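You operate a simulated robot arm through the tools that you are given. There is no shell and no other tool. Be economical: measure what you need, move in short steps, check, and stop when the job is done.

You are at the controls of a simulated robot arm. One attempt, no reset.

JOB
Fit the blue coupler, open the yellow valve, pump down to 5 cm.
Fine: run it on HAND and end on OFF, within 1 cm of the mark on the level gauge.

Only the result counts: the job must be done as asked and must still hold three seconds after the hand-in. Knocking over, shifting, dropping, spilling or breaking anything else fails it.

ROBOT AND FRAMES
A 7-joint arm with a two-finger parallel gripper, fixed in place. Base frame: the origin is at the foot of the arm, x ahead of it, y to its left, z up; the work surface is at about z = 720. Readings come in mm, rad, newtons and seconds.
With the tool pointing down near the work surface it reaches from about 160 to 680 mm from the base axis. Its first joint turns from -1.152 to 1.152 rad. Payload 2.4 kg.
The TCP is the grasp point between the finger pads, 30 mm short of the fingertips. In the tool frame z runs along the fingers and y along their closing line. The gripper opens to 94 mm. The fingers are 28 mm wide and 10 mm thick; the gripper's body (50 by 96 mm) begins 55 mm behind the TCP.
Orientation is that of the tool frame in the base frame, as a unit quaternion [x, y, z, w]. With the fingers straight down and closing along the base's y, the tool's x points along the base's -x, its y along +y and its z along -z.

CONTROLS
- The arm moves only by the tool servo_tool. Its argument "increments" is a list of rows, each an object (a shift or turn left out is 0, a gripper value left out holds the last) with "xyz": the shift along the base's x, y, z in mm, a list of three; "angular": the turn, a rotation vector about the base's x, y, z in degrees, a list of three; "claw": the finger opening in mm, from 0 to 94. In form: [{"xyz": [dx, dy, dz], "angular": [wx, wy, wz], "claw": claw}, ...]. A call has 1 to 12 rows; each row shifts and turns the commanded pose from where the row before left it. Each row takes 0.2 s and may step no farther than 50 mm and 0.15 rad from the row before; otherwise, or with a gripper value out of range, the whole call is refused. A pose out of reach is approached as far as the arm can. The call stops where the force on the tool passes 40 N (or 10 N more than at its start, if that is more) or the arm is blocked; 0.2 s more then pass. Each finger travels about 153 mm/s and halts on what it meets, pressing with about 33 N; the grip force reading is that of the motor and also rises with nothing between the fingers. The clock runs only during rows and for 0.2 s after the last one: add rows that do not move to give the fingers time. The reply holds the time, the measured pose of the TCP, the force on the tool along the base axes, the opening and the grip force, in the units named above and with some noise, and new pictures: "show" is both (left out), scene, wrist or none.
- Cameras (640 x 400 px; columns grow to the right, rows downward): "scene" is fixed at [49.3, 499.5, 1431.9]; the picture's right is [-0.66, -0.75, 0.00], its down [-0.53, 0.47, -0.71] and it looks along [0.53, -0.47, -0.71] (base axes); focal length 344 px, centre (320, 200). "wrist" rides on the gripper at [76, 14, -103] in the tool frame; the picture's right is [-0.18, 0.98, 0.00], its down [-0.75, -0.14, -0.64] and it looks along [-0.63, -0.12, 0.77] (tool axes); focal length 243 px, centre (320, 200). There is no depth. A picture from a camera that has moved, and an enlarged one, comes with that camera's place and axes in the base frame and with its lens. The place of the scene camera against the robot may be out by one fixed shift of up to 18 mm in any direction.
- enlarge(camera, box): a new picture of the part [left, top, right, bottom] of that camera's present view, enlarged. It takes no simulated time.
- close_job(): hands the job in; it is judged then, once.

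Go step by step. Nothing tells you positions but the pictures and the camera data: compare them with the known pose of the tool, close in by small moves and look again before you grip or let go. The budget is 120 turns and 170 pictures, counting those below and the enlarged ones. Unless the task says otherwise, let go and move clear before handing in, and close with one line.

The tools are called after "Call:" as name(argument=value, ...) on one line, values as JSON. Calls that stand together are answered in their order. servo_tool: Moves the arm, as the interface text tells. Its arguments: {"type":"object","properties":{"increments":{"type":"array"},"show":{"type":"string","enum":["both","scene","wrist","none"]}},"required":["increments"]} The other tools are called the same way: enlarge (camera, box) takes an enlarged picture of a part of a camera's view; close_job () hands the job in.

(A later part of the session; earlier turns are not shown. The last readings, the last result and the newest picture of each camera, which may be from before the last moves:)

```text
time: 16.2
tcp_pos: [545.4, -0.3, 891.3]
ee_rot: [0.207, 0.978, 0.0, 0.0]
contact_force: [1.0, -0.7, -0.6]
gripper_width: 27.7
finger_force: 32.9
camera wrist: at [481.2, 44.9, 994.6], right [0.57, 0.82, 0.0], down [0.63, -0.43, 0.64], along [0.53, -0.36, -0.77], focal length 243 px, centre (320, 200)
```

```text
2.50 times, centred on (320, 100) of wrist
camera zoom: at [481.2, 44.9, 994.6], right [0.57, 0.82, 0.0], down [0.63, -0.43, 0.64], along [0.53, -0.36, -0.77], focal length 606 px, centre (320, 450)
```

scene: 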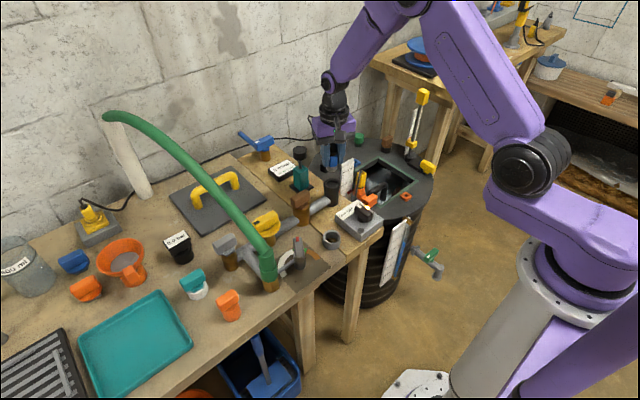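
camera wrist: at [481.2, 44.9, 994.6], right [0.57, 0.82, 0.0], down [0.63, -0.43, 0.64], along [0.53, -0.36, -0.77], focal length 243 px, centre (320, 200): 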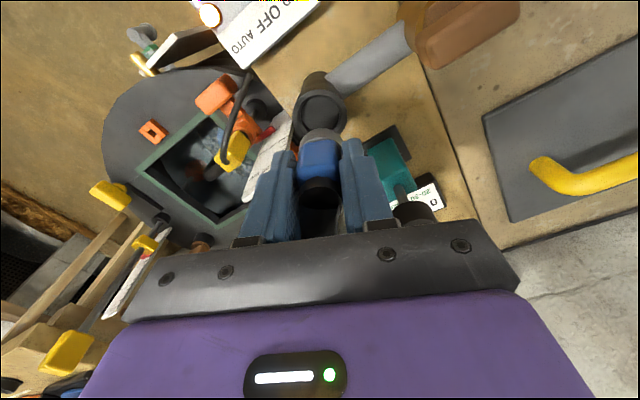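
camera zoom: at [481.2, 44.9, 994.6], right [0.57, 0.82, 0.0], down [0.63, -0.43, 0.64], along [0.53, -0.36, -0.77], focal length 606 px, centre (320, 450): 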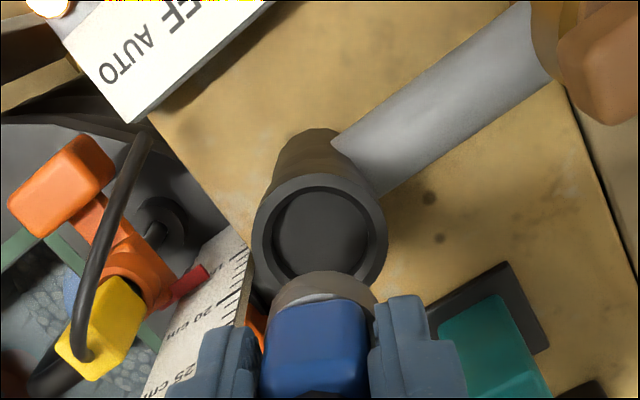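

Spigot is nearly over the cup, which I put near (544,3,~788). I'll lower to just above the rim for a fine check.

Call:
servo_tool(increments=[{"xyz": [-1, 1, -20]}, {"xyz": [0, 0, -17]}, {}], show="wrist")

Call:
enlarge(camera="wrist", box=[260, 60, 380, 160])

Call:
enlarge(camera="scene", box=[300, 140, 370, 210])

```text
time: 17.0
tcp_pos: [545.0, 2.5, 855.0]
ee_rot: [0.207, 0.978, 0.0, 0.0]
contact_force: [0.0, 0.5, -1.9]
gripper_width: 27.6
finger_force: 32.9
camera wrist: at [481.8, 46.9, 957.7], right [0.57, 0.82, 0.0], down [0.63, -0.43, 0.64], along [0.53, -0.36, -0.77], focal length 243 px, centre (320, 200)
```

wrist: 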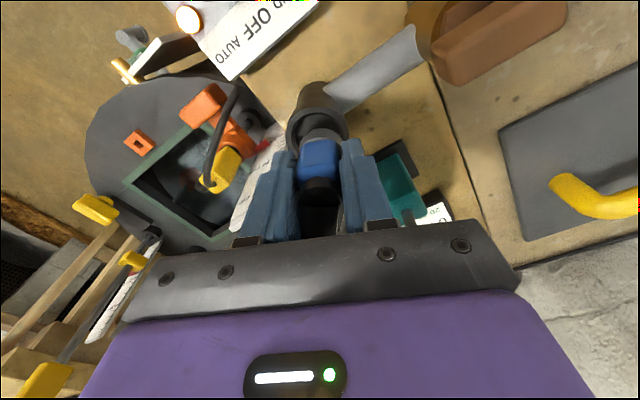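

```text
4.00 times, centred on (320, 110) of wrist
camera zoom: at [481.8, 46.9, 957.7], right [0.57, 0.82, 0.0], down [0.63, -0.43, 0.64], along [0.53, -0.36, -0.77], focal length 970 px, centre (320, 560)
```

zoom: 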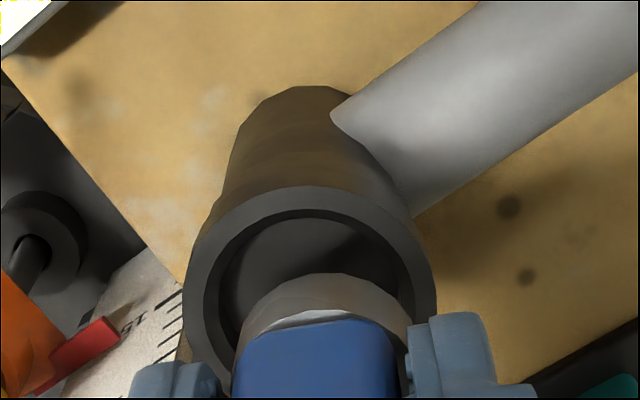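

```text
5.71 times, centred on (335, 175) of scene
camera zoom: at [49.3, 499.5, 1431.9], right [-0.66, -0.75, 0.0], down [-0.53, 0.47, -0.71], along [0.53, -0.47, -0.71], focal length 1967 px, centre (234, 343)
```

zoom: 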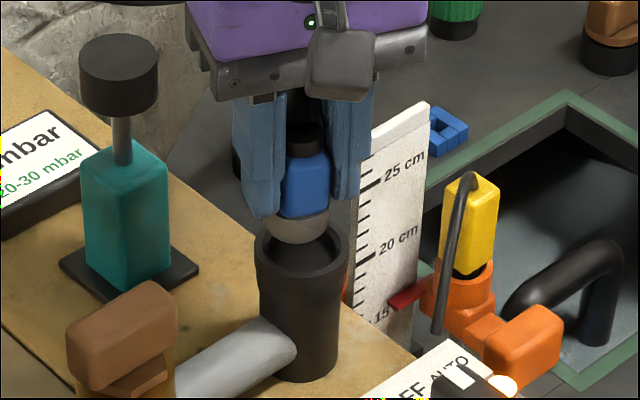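

A small lateral correction of (−1.3,−2) mm puts the 30 mm spigot over the 35 mm recess. I'll lower gently.

Call:
servo_tool(increments=[{"xyz": [-1.3, -2, -5]}, {"xyz": [0, 0, -5]}, {"xyz": [0, 0, -5]}, {"xyz": [0, 0, -5]}, {}], show="none")

Call:
enlarge(camera="wrist", box=[260, 60, 380, 160])

Call:
enlarge(camera="scene", box=[310, 150, 360, 200])

```text
time: 18.2
tcp_pos: [543.6, -0.6, 834.4]
ee_rot: [0.208, 0.978, -0.001, 0.0]
contact_force: [-0.1, 0.6, -0.7]
gripper_width: 27.4
finger_force: 33.4
```

```text
4.00 times, centred on (320, 110) of wrist
camera zoom: at [480.3, 44.0, 936.8], right [0.57, 0.82, 0.0], down [0.63, -0.43, 0.64], along [0.53, -0.36, -0.77], focal length 970 px, centre (320, 560)
```

zoom: 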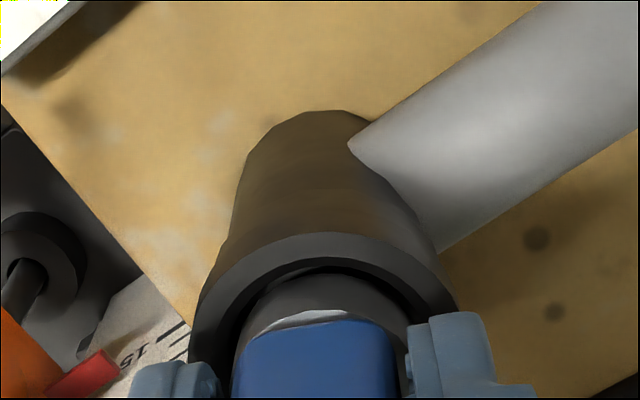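

```text
8.00 times, centred on (335, 175) of scene
camera zoom: at [49.3, 499.5, 1431.9], right [-0.66, -0.75, 0.0], down [-0.53, 0.47, -0.71], along [0.53, -0.47, -0.71], focal length 2754 px, centre (200, 400)
```

zoom: 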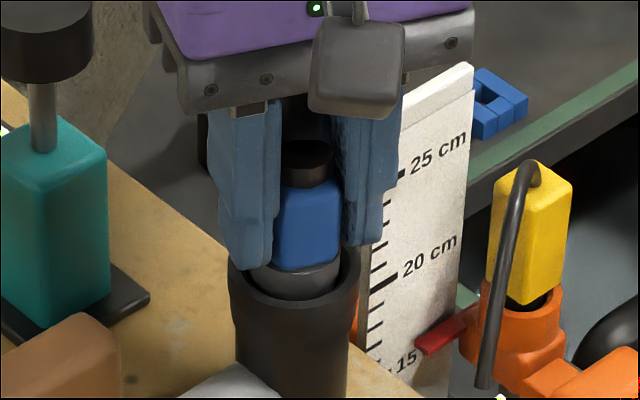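

The spigot is centred and entering. I'll continue down in small steps.

Call:
servo_tool(increments=[{"xyz": [0, 0, -3]}, {"xyz": [0, 0, -3]}, {"xyz": [0, 0, -3]}, {"xyz": [0, 0, -3]}, {}], show="none")

Call:
enlarge(camera="scene", box=[310, 150, 360, 200])

Call:
enlarge(camera="wrist", box=[260, 60, 380, 160])

```text
time: 18.9
tcp_pos: [544.0, 2.1, 830.7]
ee_rot: [0.206, 0.979, 0.0, 0.001]
contact_force: [-5.8, 0.1, 10.2]
gripper_width: 27.8
finger_force: 32.9
stopped in row 3: the force on the tool passed its limit (the readings are from after the stop); the commanded pose is now the measured one
```

```text
8.00 times, centred on (335, 175) of scene
camera zoom: at [48.9, 499.5, 1431.9], right [-0.66, -0.75, 0.0], down [-0.53, 0.47, -0.71], along [0.53, -0.47, -0.71], focal length 2754 px, centre (200, 400)
```

zoom: 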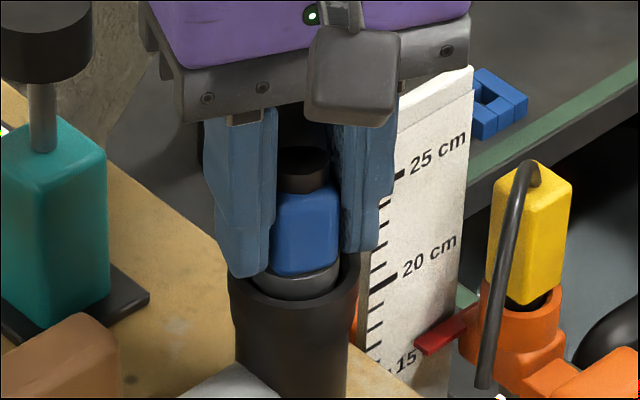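

```text
4.00 times, centred on (320, 110) of wrist
camera zoom: at [480.4, 45.0, 934.2], right [0.57, 0.82, 0.0], down [0.63, -0.43, 0.64], along [0.53, -0.36, -0.77], focal length 970 px, centre (320, 560)
```

zoom: 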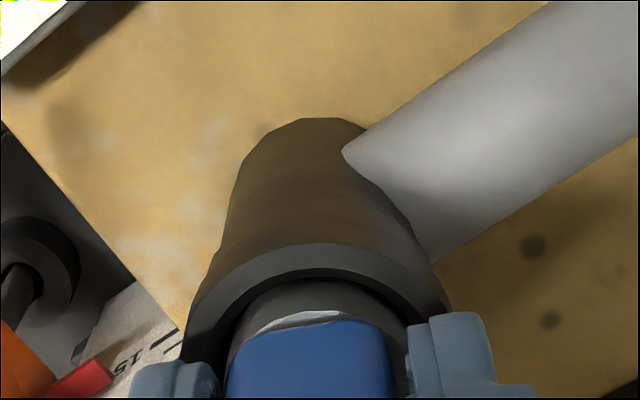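

Contact at z≈831, with the reaction pushing toward −x/+y, so the cup centre is slightly that way. I'll lift 2 mm, recentre and press again.

Call:
servo_tool(increments=[{"xyz": [0, 0, 2]}, {"xyz": [-1.5, 0.5, 0]}, {"xyz": [0, 0, -2]}, {"xyz": [0, 0, -2]}, {"xyz": [0, 0, -2]}, {"xyz": [0, 0, -2]}, {}], show="none")

Call:
enlarge(camera="scene", box=[310, 150, 360, 200])

Call:
enlarge(camera="wrist", box=[260, 60, 380, 160])

```text
time: 20.0
tcp_pos: [543.6, 1.9, 830.9]
ee_rot: [0.206, 0.979, 0.0, 0.0]
contact_force: [-4.2, -0.8, 11.2]
gripper_width: 27.9
finger_force: 33.1
stopped in row 5: the force on the tool passed its limit (the readings are from after the stop); the commanded pose is now the measured one
```

```text
8.00 times, centred on (335, 175) of scene
camera zoom: at [49.0, 499.5, 1431.9], right [-0.66, -0.75, 0.0], down [-0.53, 0.47, -0.71], along [0.53, -0.47, -0.71], focal length 2754 px, centre (200, 400)
```

zoom: 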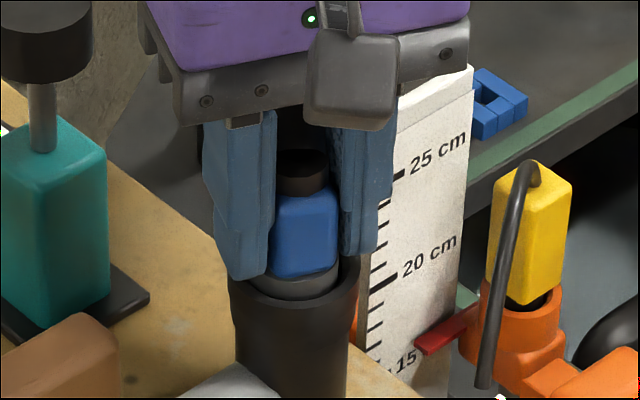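

```text
4.00 times, centred on (320, 110) of wrist
camera zoom: at [479.9, 45.9, 933.6], right [0.57, 0.82, 0.0], down [0.63, -0.43, 0.64], along [0.53, -0.36, -0.77], focal length 970 px, centre (320, 560)
```

zoom: 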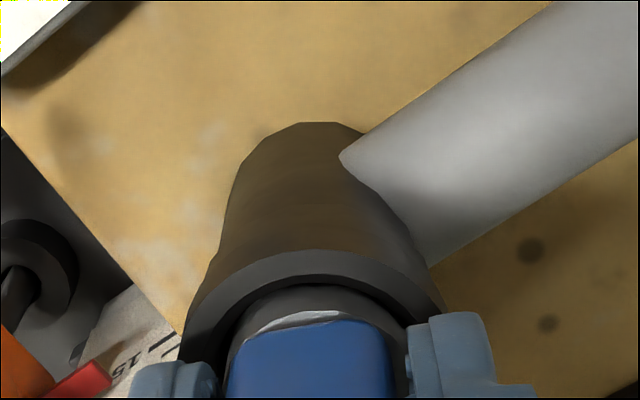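

I'm not sure whether it is bottomed or resting on the rim. I'll lift 1.5 mm and probe sideways; if the spigot is inside, the walls will resist.

Call:
servo_tool(increments=[{"xyz": [0, 0, 1.5]}, {"xyz": [-2, 0, 0]}, {"xyz": [-2, 0, 0]}, {}], show="none")

Call:
servo_tool(increments=[{"xyz": [4, 0, 0]}, {"xyz": [2, 0, 0]}, {"xyz": [2, 0, 0]}, {}], show="none")

Call:
servo_tool(increments=[{"xyz": [-4, 0, 0]}, {"xyz": [0, 3, 0]}, {"xyz": [0, 2, 0]}, {}], show="none")

Call:
servo_tool(increments=[{"xyz": [0, -5, 0]}, {"xyz": [0, -3, 0]}, {"xyz": [0, -2, 0]}, {}], show="none")

```text
time: 21.0
tcp_pos: [542.7, 1.7, 831.1]
ee_rot: [0.207, 0.978, 0.001, 0.004]
contact_force: [12.4, -3.4, -3.2]
gripper_width: 27.7
finger_force: 33.2
```

```text
time: 22.0
tcp_pos: [545.7, 2.4, 831.1]
ee_rot: [0.207, 0.978, -0.001, -0.003]
contact_force: [-12.8, -1.5, 0.7]
gripper_width: 27.7
finger_force: 33.4
```

```text
time: 23.0
tcp_pos: [544.6, 3.6, 832.5]
ee_rot: [0.209, 0.978, 0.001, 0.002]
contact_force: [-3.3, -23.2, 8.2]
gripper_width: 27.6
finger_force: 33.0
```

```text
time: 24.0
tcp_pos: [544.3, 0.2, 832.5]
ee_rot: [0.204, 0.979, 0.001, -0.001]
contact_force: [-1.5, 9.6, -0.1]
gripper_width: 27.6
finger_force: 32.8
```

Sideways travel is confined to about ±1.5 mm around (544.2,1.9), so the spigot is inside the socket. I'll recentre and press to the seat.

Call:
servo_tool(increments=[{"xyz": [0.6, 5, 0]}, {}, {"xyz": [0, 0, -2]}, {"xyz": [0, 0, -2]}, {"xyz": [0, 0, -2]}, {"xyz": [0, 0, -2]}, {}], show="none")

Call:
enlarge(camera="scene", box=[310, 150, 360, 200])

Call:
enlarge(camera="wrist", box=[280, 90, 360, 160])

```text
time: 25.1
tcp_pos: [544.7, 0.1, 830.0]
ee_rot: [0.207, 0.978, -0.001, 0.0]
contact_force: [-6.8, -0.8, 12.9]
gripper_width: 27.8
finger_force: 32.7
stopped in row 5: the force on the tool passed its limit (the readings are from after the stop); the commanded pose is now the measured one
```

```text
8.00 times, centred on (335, 175) of scene
camera zoom: at [48.9, 499.5, 1431.9], right [-0.66, -0.75, 0.0], down [-0.53, 0.47, -0.71], along [0.53, -0.47, -0.71], focal length 2754 px, centre (200, 400)
```

zoom: 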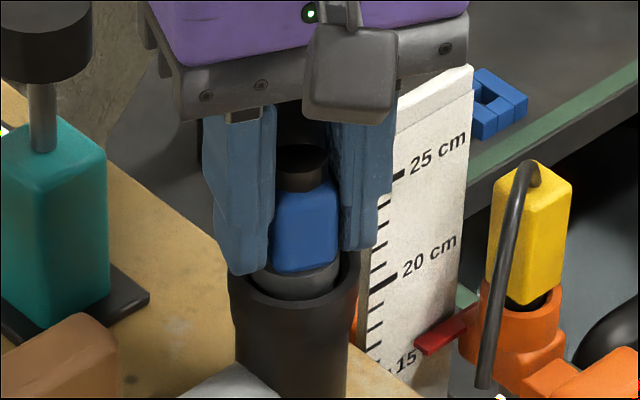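

```text
5.71 times, centred on (320, 125) of wrist
camera zoom: at [481.6, 44.6, 933.9], right [0.57, 0.82, 0.0], down [0.63, -0.43, 0.64], along [0.53, -0.36, -0.77], focal length 1386 px, centre (320, 629)
```

zoom: 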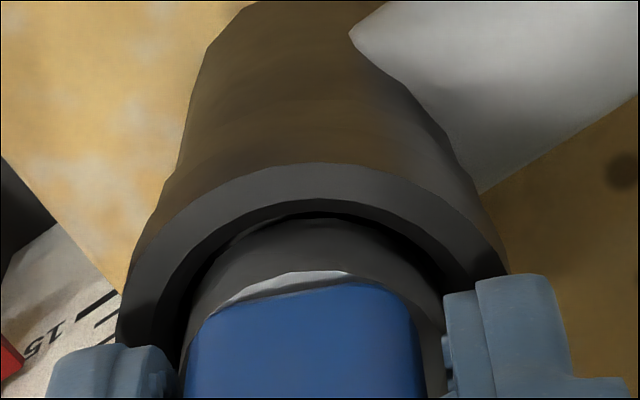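

The socket is shallow (about 5–8 mm), so this is consistent with being bottomed. I'll centre it, open gently and see whether it stays.

Call:
servo_tool(increments=[{"xyz": [-0.4, 1.5, 0]}, {}, {"claw": 34}, {"claw": 44}, {}, {}], show="none")

Call:
enlarge(camera="scene", box=[310, 150, 360, 200])

Call:
enlarge(camera="wrist", box=[280, 90, 360, 160])

```text
time: 26.4
tcp_pos: [545.2, 1.7, 830.9]
ee_rot: [0.207, 0.978, 0.001, 0.0]
contact_force: [0.0, 0.2, -0.4]
gripper_width: 43.9
finger_force: 0.1
```

```text
8.00 times, centred on (335, 175) of scene
camera zoom: at [49.3, 499.5, 1431.9], right [-0.66, -0.75, 0.0], down [-0.53, 0.47, -0.71], along [0.53, -0.47, -0.71], focal length 2754 px, centre (200, 400)
```

zoom: 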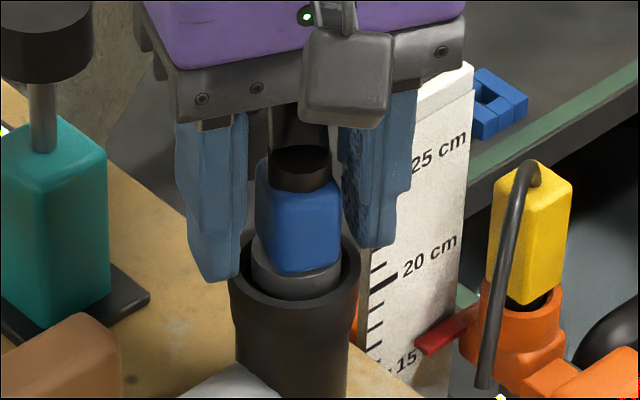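

```text
5.71 times, centred on (320, 125) of wrist
camera zoom: at [481.9, 46.3, 933.4], right [0.57, 0.82, 0.0], down [0.63, -0.43, 0.64], along [0.53, -0.36, -0.77], focal length 1386 px, centre (320, 629)
```

zoom: 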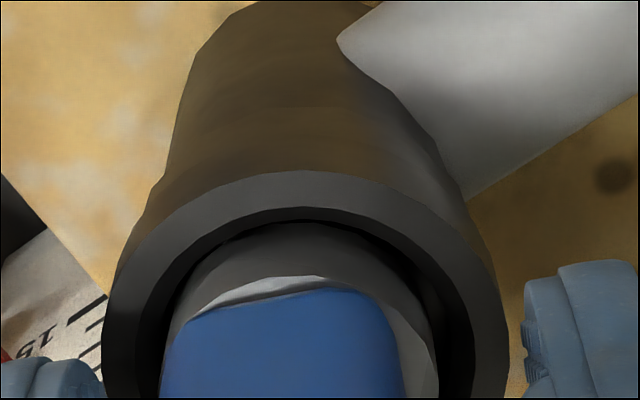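

It stays put but leans slightly. I'll back straight up and inspect how it sits.

Call:
servo_tool(increments=[{"claw": 60}, {"xyz": [0, 0, 20]}, {"xyz": [0, 0, 30]}, {"xyz": [0, 0, 30]}, {}, {}], show="wrist")

Call:
enlarge(camera="scene", box=[310, 140, 370, 200])

Call:
enlarge(camera="wrist", box=[270, 30, 370, 130])

```text
time: 27.9
tcp_pos: [545.8, 1.0, 909.6]
ee_rot: [0.206, 0.978, 0.0, 0.0]
contact_force: [0.1, -0.5, -0.1]
gripper_width: 60.0
finger_force: 0.0
camera wrist: at [482.4, 45.5, 1012.3], right [0.57, 0.82, 0.0], down [0.63, -0.43, 0.64], along [0.53, -0.36, -0.77], focal length 243 px, centre (320, 200)
```

wrist: 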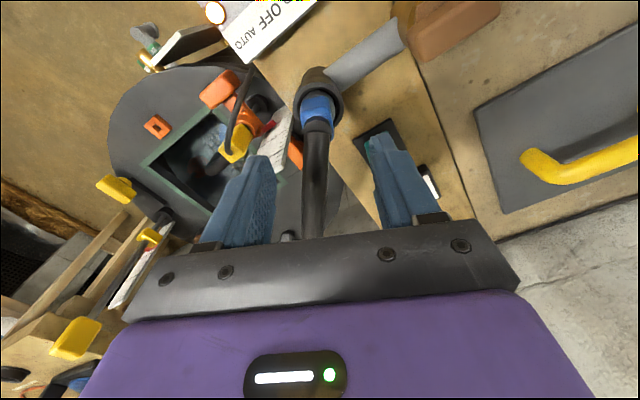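

```text
6.67 times, centred on (340, 170) of scene
camera zoom: at [49.3, 499.5, 1431.9], right [-0.66, -0.75, 0.0], down [-0.53, 0.47, -0.71], along [0.53, -0.47, -0.71], focal length 2295 px, centre (187, 400)
```

zoom: 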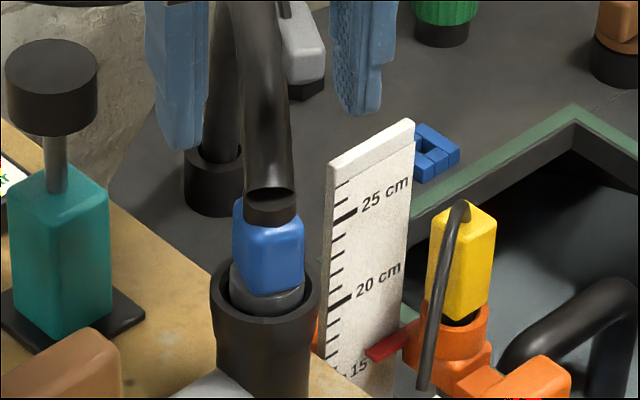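

```text
4.00 times, centred on (320, 80) of wrist
camera zoom: at [482.4, 45.5, 1012.3], right [0.57, 0.82, 0.0], down [0.63, -0.43, 0.64], along [0.53, -0.36, -0.77], focal length 970 px, centre (320, 680)
```

zoom: 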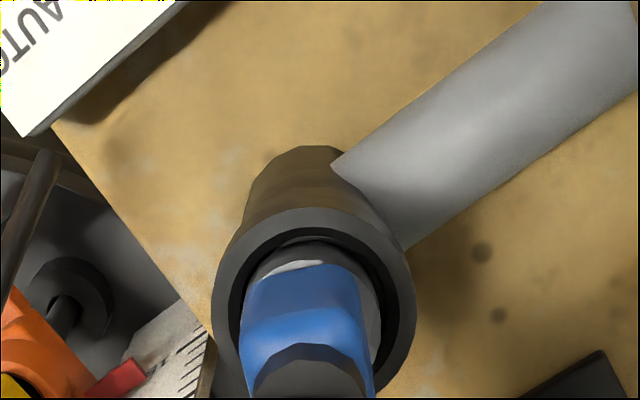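

The coupler leans a little and only sits shallowly, probably on a lead-in chamfer. I'll regrip with the fingers turned 6° to match the box, which should straighten it, then press again.

Call:
servo_tool(increments=[{"angular": [0, 0, 6]}, {"xyz": [0, 0, -25]}, {"xyz": [0, 0, -25]}, {"xyz": [0, 0, -15]}, {"xyz": [0, 0, -12]}, {}], show="none")

Call:
enlarge(camera="wrist", box=[250, 80, 390, 200])

Call:
enlarge(camera="scene", box=[310, 150, 360, 200])

```text
time: 29.2
tcp_pos: [546.0, 2.4, 833.1]
ee_rot: [0.155, 0.988, 0.001, 0.001]
contact_force: [0.1, 0.7, -0.9]
gripper_width: 59.8
finger_force: 0.1
```

```text
3.33 times, centred on (320, 140) of wrist
camera zoom: at [477.3, 40.0, 935.9], right [0.48, 0.88, 0.0], down [0.67, -0.37, 0.64], along [0.57, -0.31, -0.77], focal length 809 px, centre (320, 400)
```

zoom: 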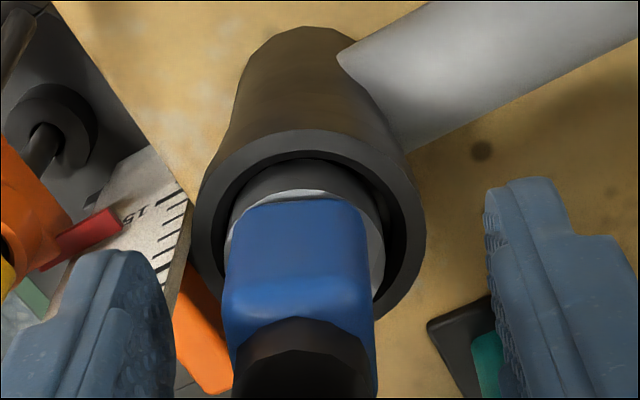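

```text
8.00 times, centred on (335, 175) of scene
camera zoom: at [49.3, 499.5, 1431.9], right [-0.66, -0.75, 0.0], down [-0.53, 0.47, -0.71], along [0.53, -0.47, -0.71], focal length 2754 px, centre (200, 400)
```

zoom: 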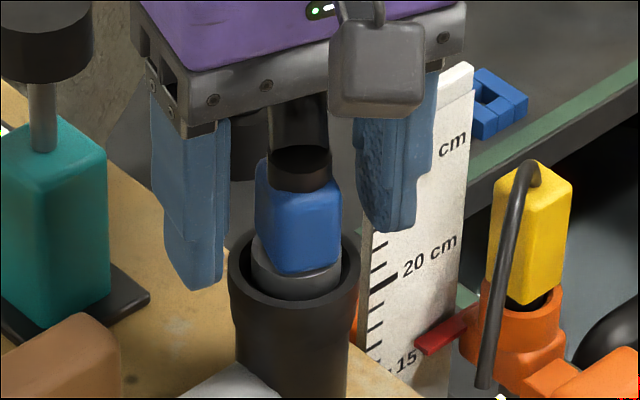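

The bore gap shows clearly: the coupler leans to image-left. I'll shift (−1,−1.2), grip to straighten, and press.

Call:
servo_tool(increments=[{"xyz": [-1, -1.2, -2]}, {"claw": 36}, {"claw": 0}, {}, {}], show="none")

Call:
enlarge(camera="wrist", box=[250, 80, 390, 200])

Call:
enlarge(camera="scene", box=[310, 150, 360, 200])

```text
time: 30.4
tcp_pos: [544.6, 1.2, 831.5]
ee_rot: [0.156, 0.988, 0.0, 0.0]
contact_force: [-2.6, -0.3, 2.2]
gripper_width: 27.5
finger_force: 33.1
```

```text
3.33 times, centred on (320, 140) of wrist
camera zoom: at [475.7, 39.1, 933.9], right [0.48, 0.88, 0.0], down [0.67, -0.37, 0.64], along [0.56, -0.31, -0.77], focal length 809 px, centre (320, 400)
```

zoom: 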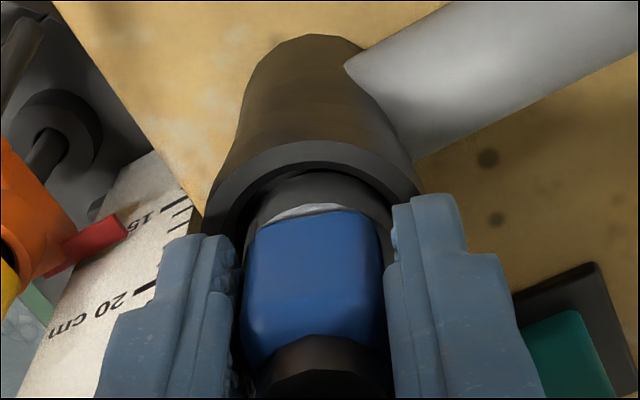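

```text
8.00 times, centred on (335, 175) of scene
camera zoom: at [49.2, 499.5, 1431.9], right [-0.66, -0.75, 0.0], down [-0.53, 0.47, -0.71], along [0.53, -0.47, -0.71], focal length 2754 px, centre (200, 400)
```

zoom: 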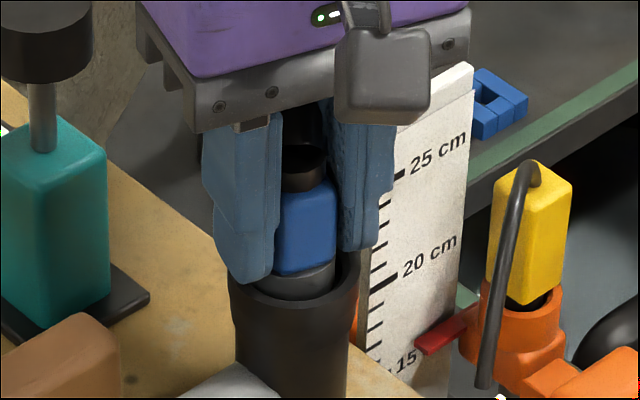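

Upright now. I'll press down again with small increments.

Call:
servo_tool(increments=[{"xyz": [0, 0, -1]}, {"xyz": [0, 0, -1]}, {"xyz": [0.7, 0, -0.5]}, {"xyz": [-1.4, 0.7, -0.5]}, {"xyz": [0.7, 0.7, -0.5]}, {"xyz": [0, -1.4, -0.5]}, {}], show="none")

Call:
enlarge(camera="wrist", box=[250, 80, 390, 200])

```text
time: 31.1
tcp_pos: [544.1, 1.7, 830.8]
ee_rot: [0.156, 0.988, 0.0, 0.001]
contact_force: [-6.3, -0.7, 11.8]
gripper_width: 27.8
finger_force: 32.5
stopped in row 3: the force on the tool passed its limit (the readings are from after the stop); the commanded pose is now the measured one
```

```text
3.33 times, centred on (320, 140) of wrist
camera zoom: at [476.1, 38.9, 933.8], right [0.48, 0.88, 0.0], down [0.67, -0.37, 0.64], along [0.56, -0.31, -0.77], focal length 809 px, centre (320, 400)
```

zoom: 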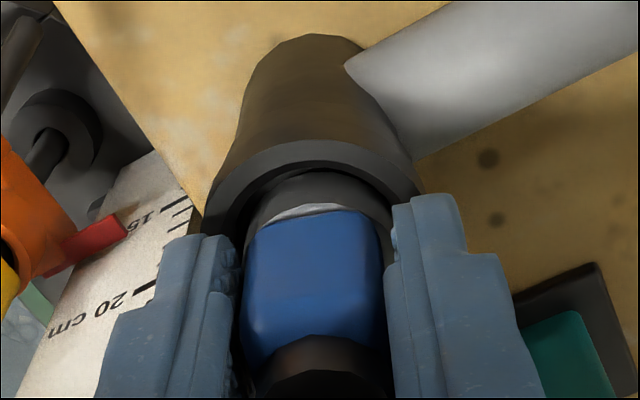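

The stop at 830.7 is repeatable whatever the sideways offset, so that is the seat. I'll release carefully, centred, and see whether it now stays upright.

Call:
servo_tool(increments=[{"xyz": [0.2, 0.2, -0.5]}, {}, {"claw": 31}, {"claw": 36}, {"claw": 50}, {}, {}], show="none")

Call:
enlarge(camera="wrist", box=[250, 80, 390, 200])

Call:
enlarge(camera="scene", box=[310, 150, 360, 200])

```text
time: 32.7
tcp_pos: [544.3, 0.7, 829.2]
ee_rot: [0.156, 0.988, 0.0, 0.0]
contact_force: [-0.7, -0.2, -0.2]
gripper_width: 50.1
finger_force: 0.1
```

```text
3.33 times, centred on (320, 140) of wrist
camera zoom: at [476.7, 39.2, 932.6], right [0.48, 0.88, 0.0], down [0.67, -0.37, 0.64], along [0.56, -0.31, -0.77], focal length 809 px, centre (320, 400)
```

zoom: 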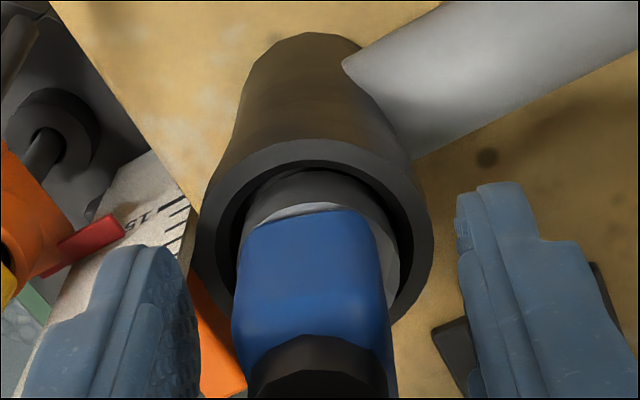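

```text
8.00 times, centred on (335, 175) of scene
camera zoom: at [49.3, 499.5, 1431.9], right [-0.66, -0.75, 0.0], down [-0.53, 0.47, -0.71], along [0.53, -0.47, -0.71], focal length 2754 px, centre (200, 400)
```

zoom: 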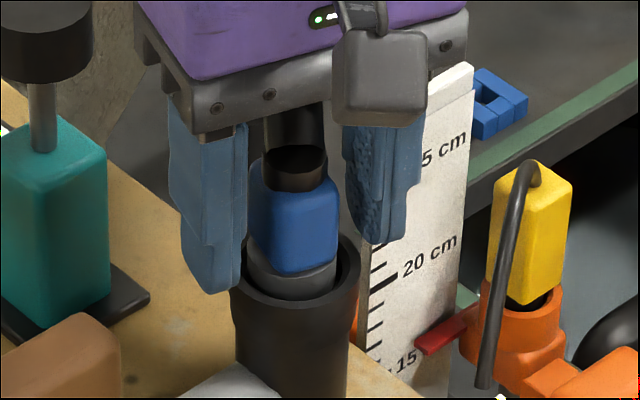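

To tell a floor stop from a palm/hose stop, I'll grip the box 7 mm higher and press again.

Call:
servo_tool(increments=[{"xyz": [0, 0.5, 8]}, {}, {"claw": 36}, {"claw": 0}, {}, {}], show="none")

Call:
servo_tool(increments=[{"xyz": [0, 0, -1]}, {"xyz": [0, 0, -1]}, {"xyz": [0, 0, -1]}, {"xyz": [0, 0, -1]}, {"xyz": [0, 0, -1]}, {"xyz": [0, 0, -1]}, {}], show="none")

Call:
enlarge(camera="scene", box=[310, 150, 360, 200])

Call:
enlarge(camera="wrist", box=[250, 80, 390, 200])

```text
time: 34.1
tcp_pos: [544.6, 1.0, 840.0]
ee_rot: [0.156, 0.988, 0.0, 0.001]
contact_force: [-10.2, -4.5, 31.3]
gripper_width: 23.1
finger_force: 32.9
```

```text
time: 34.5
tcp_pos: [544.5, 0.8, 840.3]
ee_rot: [0.156, 0.988, 0.0, 0.001]
contact_force: [-5.2, -0.9, 10.5]
gripper_width: 23.4
finger_force: 32.9
stopped in row 1: the force on the tool passed its limit (the readings are from after the stop); the commanded pose is now the measured one
```

```text
8.00 times, centred on (335, 175) of scene
camera zoom: at [48.9, 499.5, 1431.9], right [-0.66, -0.75, 0.0], down [-0.53, 0.47, -0.71], along [0.53, -0.47, -0.71], focal length 2754 px, centre (200, 400)
```

zoom: 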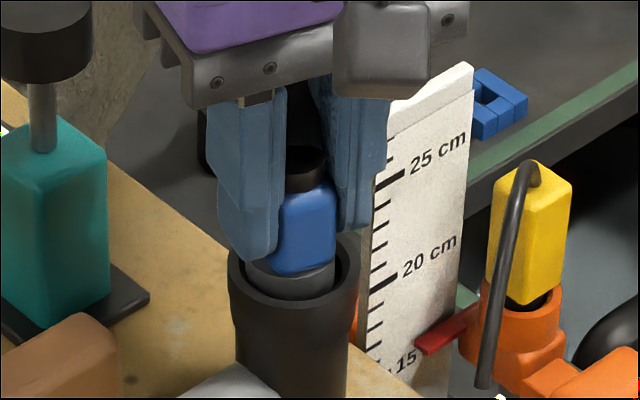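

```text
3.33 times, centred on (320, 140) of wrist
camera zoom: at [476.8, 38.9, 942.5], right [0.48, 0.88, 0.0], down [0.67, -0.37, 0.64], along [0.56, -0.31, -0.77], focal length 809 px, centre (320, 400)
```

zoom: 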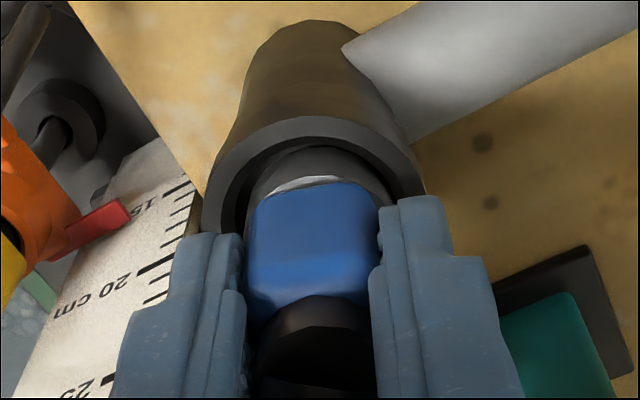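

It is bottomed: the stop follows the coupler, not the gripper. Next I test whether it is latched with a gentle 3 mm upward pull.

Call:
servo_tool(increments=[{"xyz": [0, 0, 1]}, {"xyz": [0, 0, 1]}, {"xyz": [0, 0, 1]}, {}], show="none")

Call:
enlarge(camera="scene", box=[310, 150, 360, 200])

```text
time: 35.5
tcp_pos: [543.2, 1.0, 842.4]
ee_rot: [0.156, 0.988, -0.001, 0.0]
contact_force: [-1.5, -0.1, -1.3]
gripper_width: 23.5
finger_force: 33.5
```

```text
8.00 times, centred on (335, 175) of scene
camera zoom: at [49.2, 499.5, 1431.9], right [-0.66, -0.75, 0.0], down [-0.53, 0.47, -0.71], along [0.53, -0.47, -0.71], focal length 2754 px, centre (200, 400)
```

zoom: 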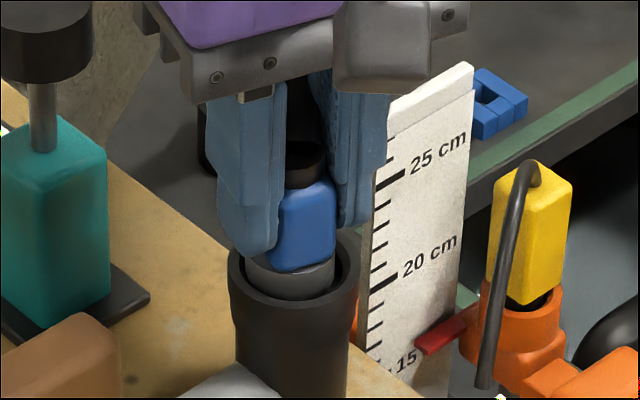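

Not latched. I'll lift it out 40 mm and inspect the socket interior and the spigot end closely.

Call:
servo_tool(increments=[{"xyz": [0, 0, 15]}, {"xyz": [0, 0, 20]}, {"xyz": [0, 0, 15]}, {}], show="none")

Call:
enlarge(camera="scene", box=[320, 160, 350, 200])

Call:
enlarge(camera="wrist", box=[280, 70, 360, 140])

Call:
enlarge(camera="scene", box=[310, 130, 360, 180])

```text
time: 36.5
tcp_pos: [544.4, 0.9, 891.9]
ee_rot: [0.155, 0.988, 0.0, 0.0]
contact_force: [-0.2, 0.3, -0.2]
gripper_width: 23.5
finger_force: 33.3
```

```text
10.00 times, centred on (335, 180) of scene
camera zoom: at [49.3, 499.5, 1431.9], right [-0.66, -0.75, 0.0], down [-0.53, 0.47, -0.71], along [0.53, -0.47, -0.71], focal length 3442 px, centre (170, 400)
```

zoom: 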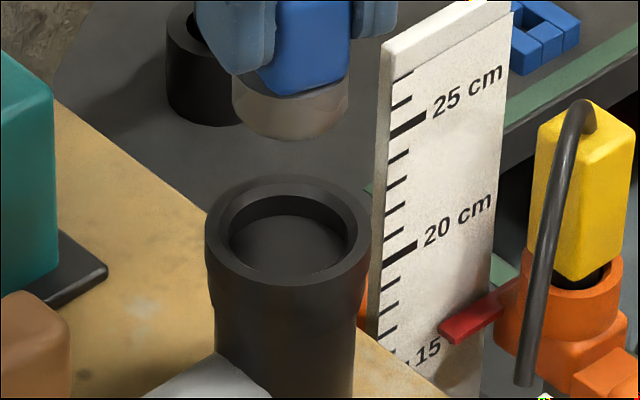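

```text
5.71 times, centred on (320, 105) of wrist
camera zoom: at [476.2, 38.4, 994.8], right [0.48, 0.88, 0.0], down [0.67, -0.37, 0.64], along [0.56, -0.31, -0.77], focal length 1386 px, centre (320, 743)
```

zoom: 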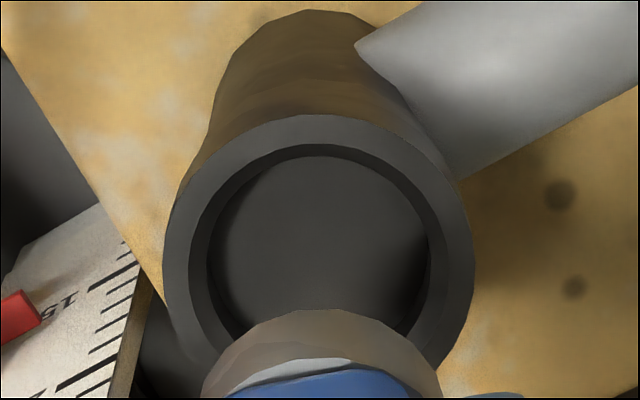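

```text
8.00 times, centred on (335, 155) of scene
camera zoom: at [49.3, 499.5, 1431.9], right [-0.66, -0.75, 0.0], down [-0.53, 0.47, -0.71], along [0.53, -0.47, -0.71], focal length 2754 px, centre (200, 560)
```

zoom: 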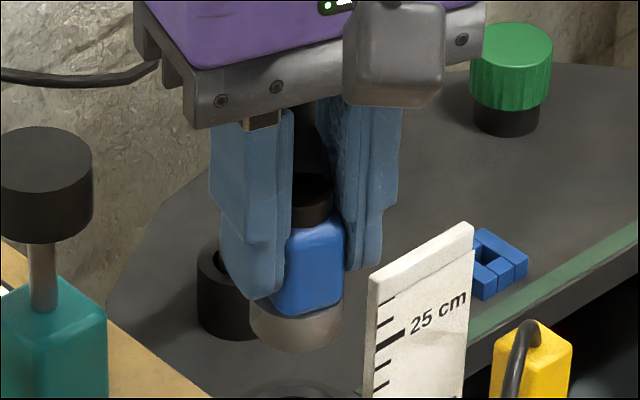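

The socket is a shallow funnel (about 37 to 33 mm, 7 mm deep), so I had reached its floor. I over-rotated the coupler relative to the hose; unwinding about 24° should reduce the lean. I'll turn back, reinsert, and regrip low.

Call:
servo_tool(increments=[{"angular": [0, 0, -8]}, {"angular": [0, 0, -8]}, {"angular": [0, 0, -8]}, {"xyz": [0, 0, -15]}, {"xyz": [0, 0, -15]}, {"xyz": [0, 0, -10]}, {}], show="none")

Call:
enlarge(camera="wrist", box=[260, 70, 380, 170])

Call:
enlarge(camera="scene", box=[310, 150, 360, 200])

```text
time: 38.1
tcp_pos: [545.3, 1.9, 852.4]
ee_rot: [0.358, 0.934, 0.0, 0.001]
contact_force: [-1.0, -0.4, -0.8]
gripper_width: 23.2
finger_force: 33.1
```

```text
4.00 times, centred on (320, 120) of wrist
camera zoom: at [498.6, 64.0, 954.2], right [0.79, 0.61, 0.0], down [0.46, -0.61, 0.64], along [0.39, -0.51, -0.77], focal length 970 px, centre (320, 520)
```

zoom: 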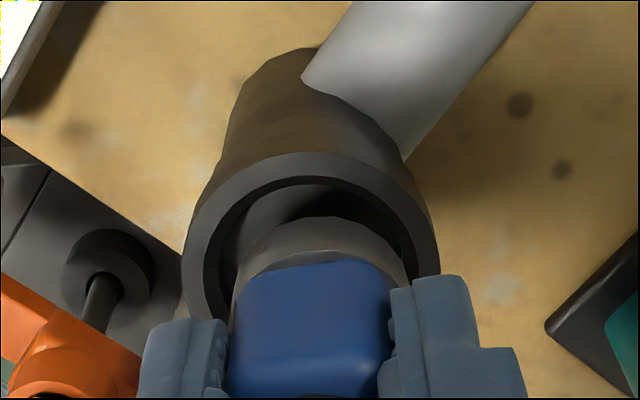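

```text
8.00 times, centred on (335, 175) of scene
camera zoom: at [49.3, 499.5, 1431.9], right [-0.66, -0.75, 0.0], down [-0.53, 0.47, -0.71], along [0.53, -0.47, -0.71], focal length 2754 px, centre (200, 400)
```

zoom: 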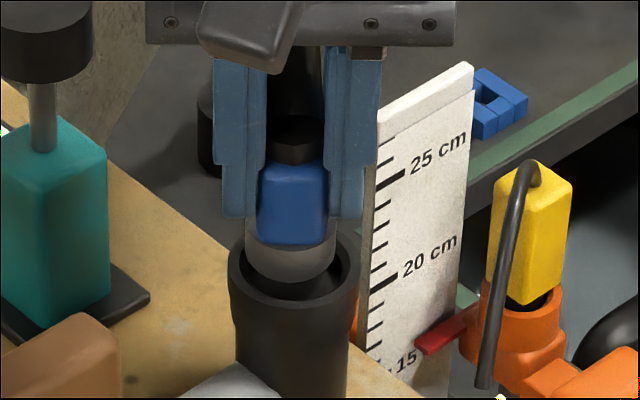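

Now I lower into the socket, open, drop 9 mm and regrip the box flush.

Call:
servo_tool(increments=[{"xyz": [-1, -0.7, -4]}, {"xyz": [0, 0, -4]}, {"xyz": [0, 0, -2.5]}, {}, {"claw": 32}, {"claw": 50}, {}, {"xyz": [0, 0, -9]}, {}, {"claw": 36}, {"claw": 0}, {}], show="none")

Call:
enlarge(camera="wrist", box=[260, 70, 380, 170])

Call:
enlarge(camera="scene", box=[310, 150, 360, 200])

```text
time: 40.7
tcp_pos: [544.3, 1.5, 831.9]
ee_rot: [0.357, 0.934, 0.0, 0.001]
contact_force: [0.6, -0.3, 0.9]
gripper_width: 28.0
finger_force: 32.6
```

```text
4.00 times, centred on (320, 120) of wrist
camera zoom: at [497.0, 63.8, 934.7], right [0.79, 0.61, 0.0], down [0.47, -0.61, 0.64], along [0.39, -0.51, -0.77], focal length 970 px, centre (320, 520)
```

zoom: 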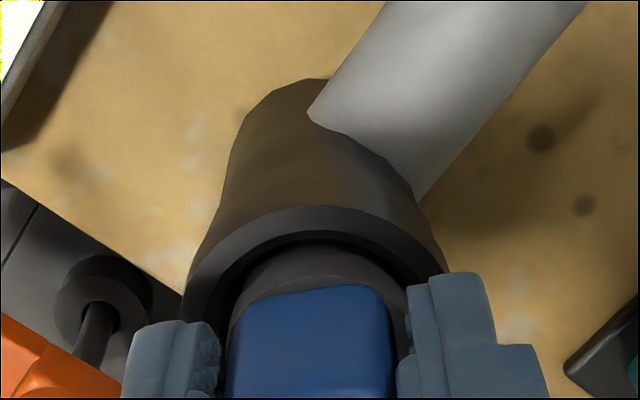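

```text
8.00 times, centred on (335, 175) of scene
camera zoom: at [49.3, 499.5, 1431.9], right [-0.66, -0.75, 0.0], down [-0.53, 0.47, -0.71], along [0.53, -0.47, -0.71], focal length 2754 px, centre (200, 400)
```

zoom: 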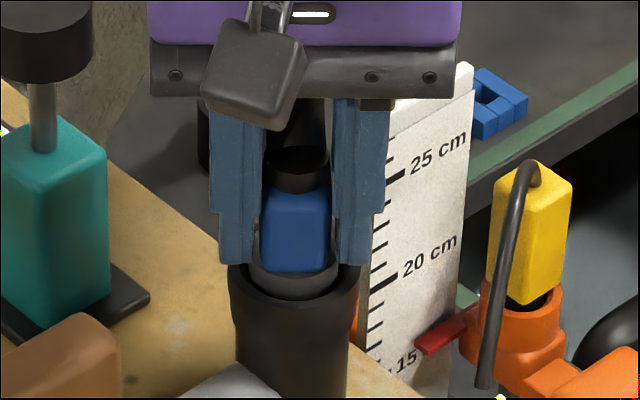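

Flush and upright. I'll press onto the seat, release and retreat upward to see if it stays straight.

Call:
servo_tool(increments=[{"xyz": [0, 0, -1]}, {"xyz": [0, 0, -1]}, {}, {"claw": 31}, {"claw": 40}, {"claw": 56}, {}, {"xyz": [0, 0, 25]}, {"xyz": [0, 0, 30]}, {"xyz": [0, 0, 30]}, {}], show="none")

Call:
enlarge(camera="scene", box=[310, 150, 360, 200])

Call:
enlarge(camera="wrist", box=[260, 20, 380, 120])

```text
time: 43.1
tcp_pos: [543.7, 1.1, 915.1]
ee_rot: [0.358, 0.934, 0.0, 0.001]
contact_force: [-0.9, -0.1, 0.0]
gripper_width: 55.9
finger_force: 0.1
```

```text
8.00 times, centred on (335, 175) of scene
camera zoom: at [49.3, 499.5, 1431.9], right [-0.66, -0.75, 0.0], down [-0.53, 0.47, -0.71], along [0.53, -0.47, -0.71], focal length 2754 px, centre (200, 400)
```

zoom: 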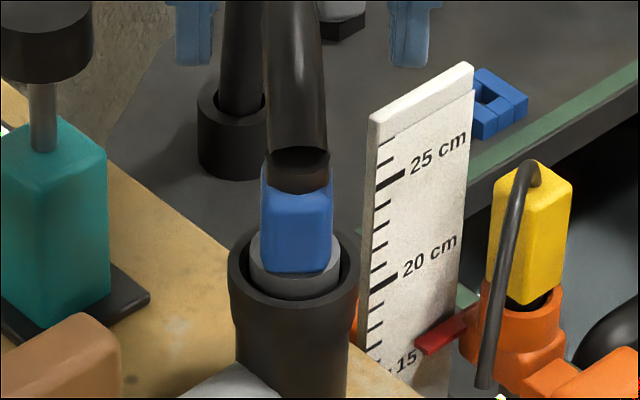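

```text
4.00 times, centred on (320, 70) of wrist
camera zoom: at [497.5, 63.4, 1018.3], right [0.79, 0.61, 0.0], down [0.47, -0.61, 0.64], along [0.39, -0.51, -0.77], focal length 970 px, centre (320, 720)
```

zoom: 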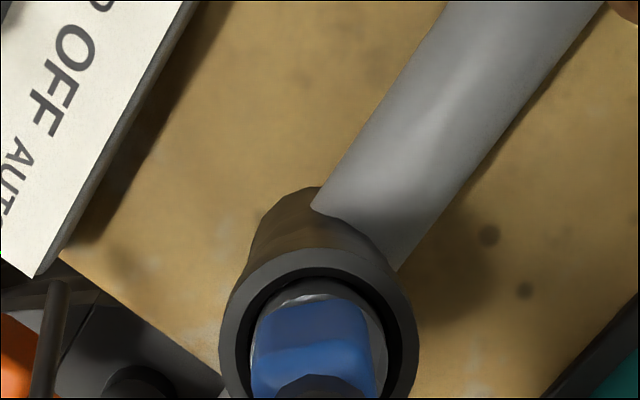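

The coupler now stands upright in the socket. I'll back away opposite to the hose direction and take a wider look.

Call:
servo_tool(increments=[{"xyz": [-30, 25, 0]}, {"xyz": [-30, 25, 0]}, {"xyz": [-20, 30, 20], "claw": 94}, {"xyz": [0, 40, 20], "angular": [0, 0, 8]}, {"xyz": [0, 40, 0], "angular": [0, 0, 8]}, {"xyz": [15, 30, 0], "angular": [0, 0, 8]}, {"xyz": [20, 0, 0], "angular": [0, 0, 8]}, {"xyz": [20, 0, 0], "angular": [0, 0, 8]}, {}], show="both")

Call:
enlarge(camera="scene", box=[280, 110, 380, 210])

Call:
enlarge(camera="wrist", box=[220, 0, 420, 160])

```text
time: 45.1
tcp_pos: [519.2, 190.5, 954.6]
ee_rot: [0.016, 1.0, -0.001, 0.001]
contact_force: [-0.1, -0.8, -0.8]
gripper_width: 93.6
finger_force: 0.1
camera wrist: at [442.7, 207.5, 1056.8], right [0.21, 0.98, 0.0], down [0.75, -0.17, 0.64], along [0.63, -0.14, -0.77], focal length 243 px, centre (320, 200)
```

scene: 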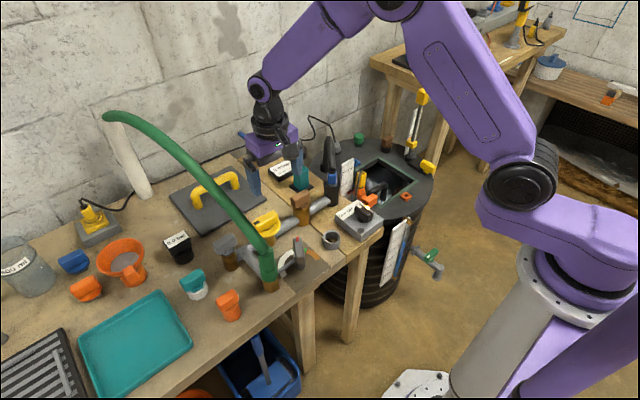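
wrist: 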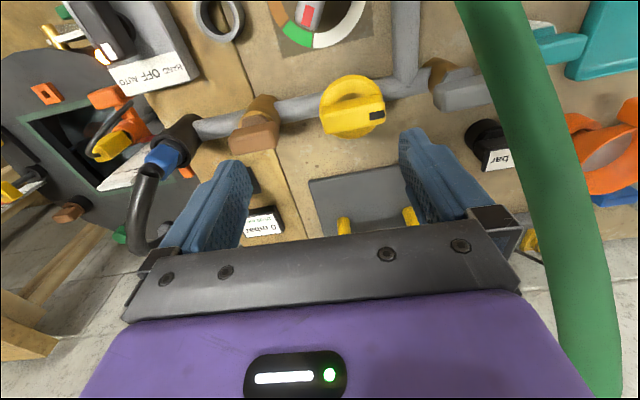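

```text
4.00 times, centred on (330, 160) of scene
camera zoom: at [49.3, 499.5, 1431.9], right [-0.66, -0.75, 0.0], down [-0.53, 0.47, -0.71], along [0.53, -0.47, -0.71], focal length 1377 px, centre (280, 360)
```

zoom: 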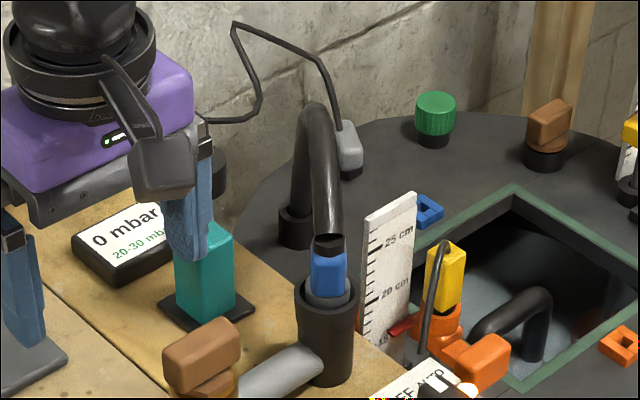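

```text
2.50 times, centred on (320, 80) of wrist
camera zoom: at [442.7, 207.5, 1056.8], right [0.21, 0.98, 0.0], down [0.75, -0.17, 0.64], along [0.63, -0.14, -0.77], focal length 606 px, centre (320, 500)
```

zoom: 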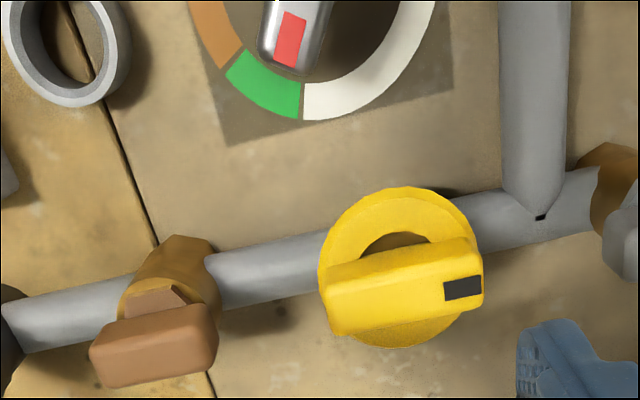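

The coupler stands well. Now I examine the yellow valve closely, and the yellow items at the tank.

Call:
enlarge(camera="wrist", box=[310, 60, 400, 150])

Call:
enlarge(camera="scene", box=[240, 195, 300, 250])

Call:
enlarge(camera="scene", box=[395, 80, 445, 180])

Call:
enlarge(camera="scene", box=[370, 205, 420, 290])

```text
4.44 times, centred on (355, 105) of wrist
camera zoom: at [442.7, 207.5, 1056.8], right [0.21, 0.98, 0.0], down [0.75, -0.17, 0.64], along [0.63, -0.14, -0.77], focal length 1078 px, centre (164, 622)
```

zoom: 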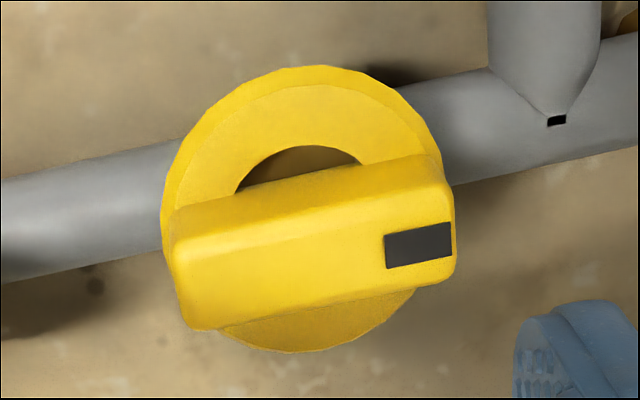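

```text
7.27 times, centred on (270, 222) of scene
camera zoom: at [49.3, 499.5, 1431.9], right [-0.66, -0.75, 0.0], down [-0.53, 0.47, -0.71], along [0.53, -0.47, -0.71], focal length 2503 px, centre (684, 36)
```

zoom: 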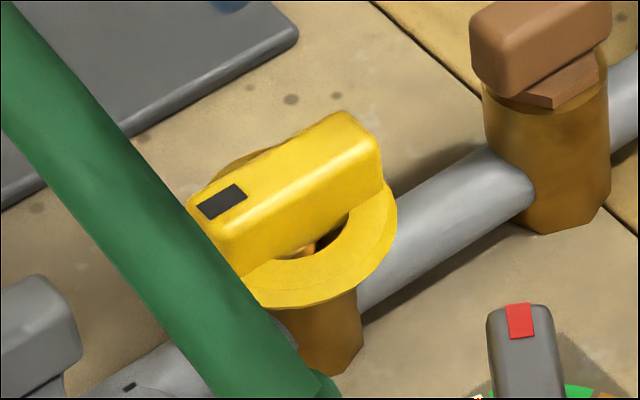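

```text
4.00 times, centred on (420, 130) of scene
camera zoom: at [49.3, 499.5, 1431.9], right [-0.66, -0.75, 0.0], down [-0.53, 0.47, -0.71], along [0.53, -0.47, -0.71], focal length 1377 px, centre (-80, 480)
```

zoom: 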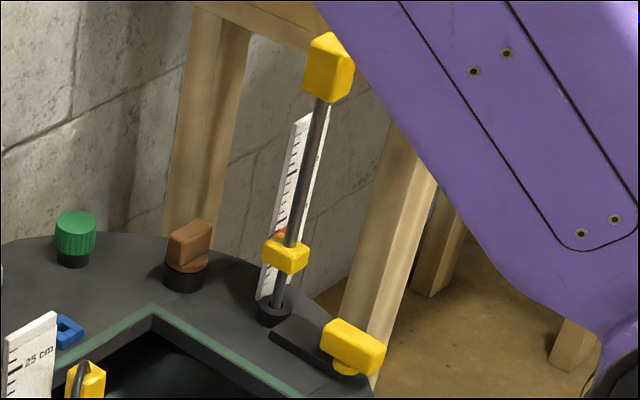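

```text
4.71 times, centred on (395, 248) of scene
camera zoom: at [49.3, 499.5, 1431.9], right [-0.66, -0.75, 0.0], down [-0.53, 0.47, -0.71], along [0.53, -0.47, -0.71], focal length 1620 px, centre (-33, -24)
```

zoom: 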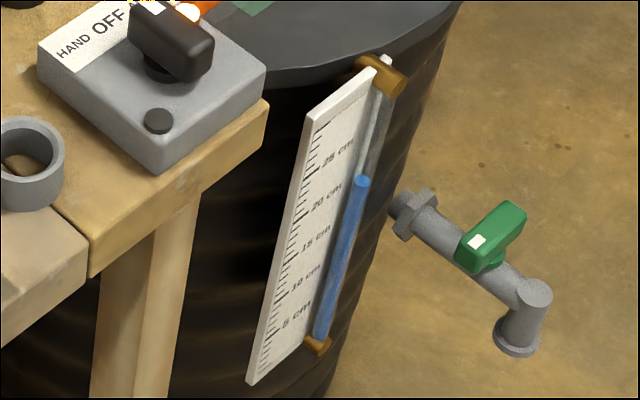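

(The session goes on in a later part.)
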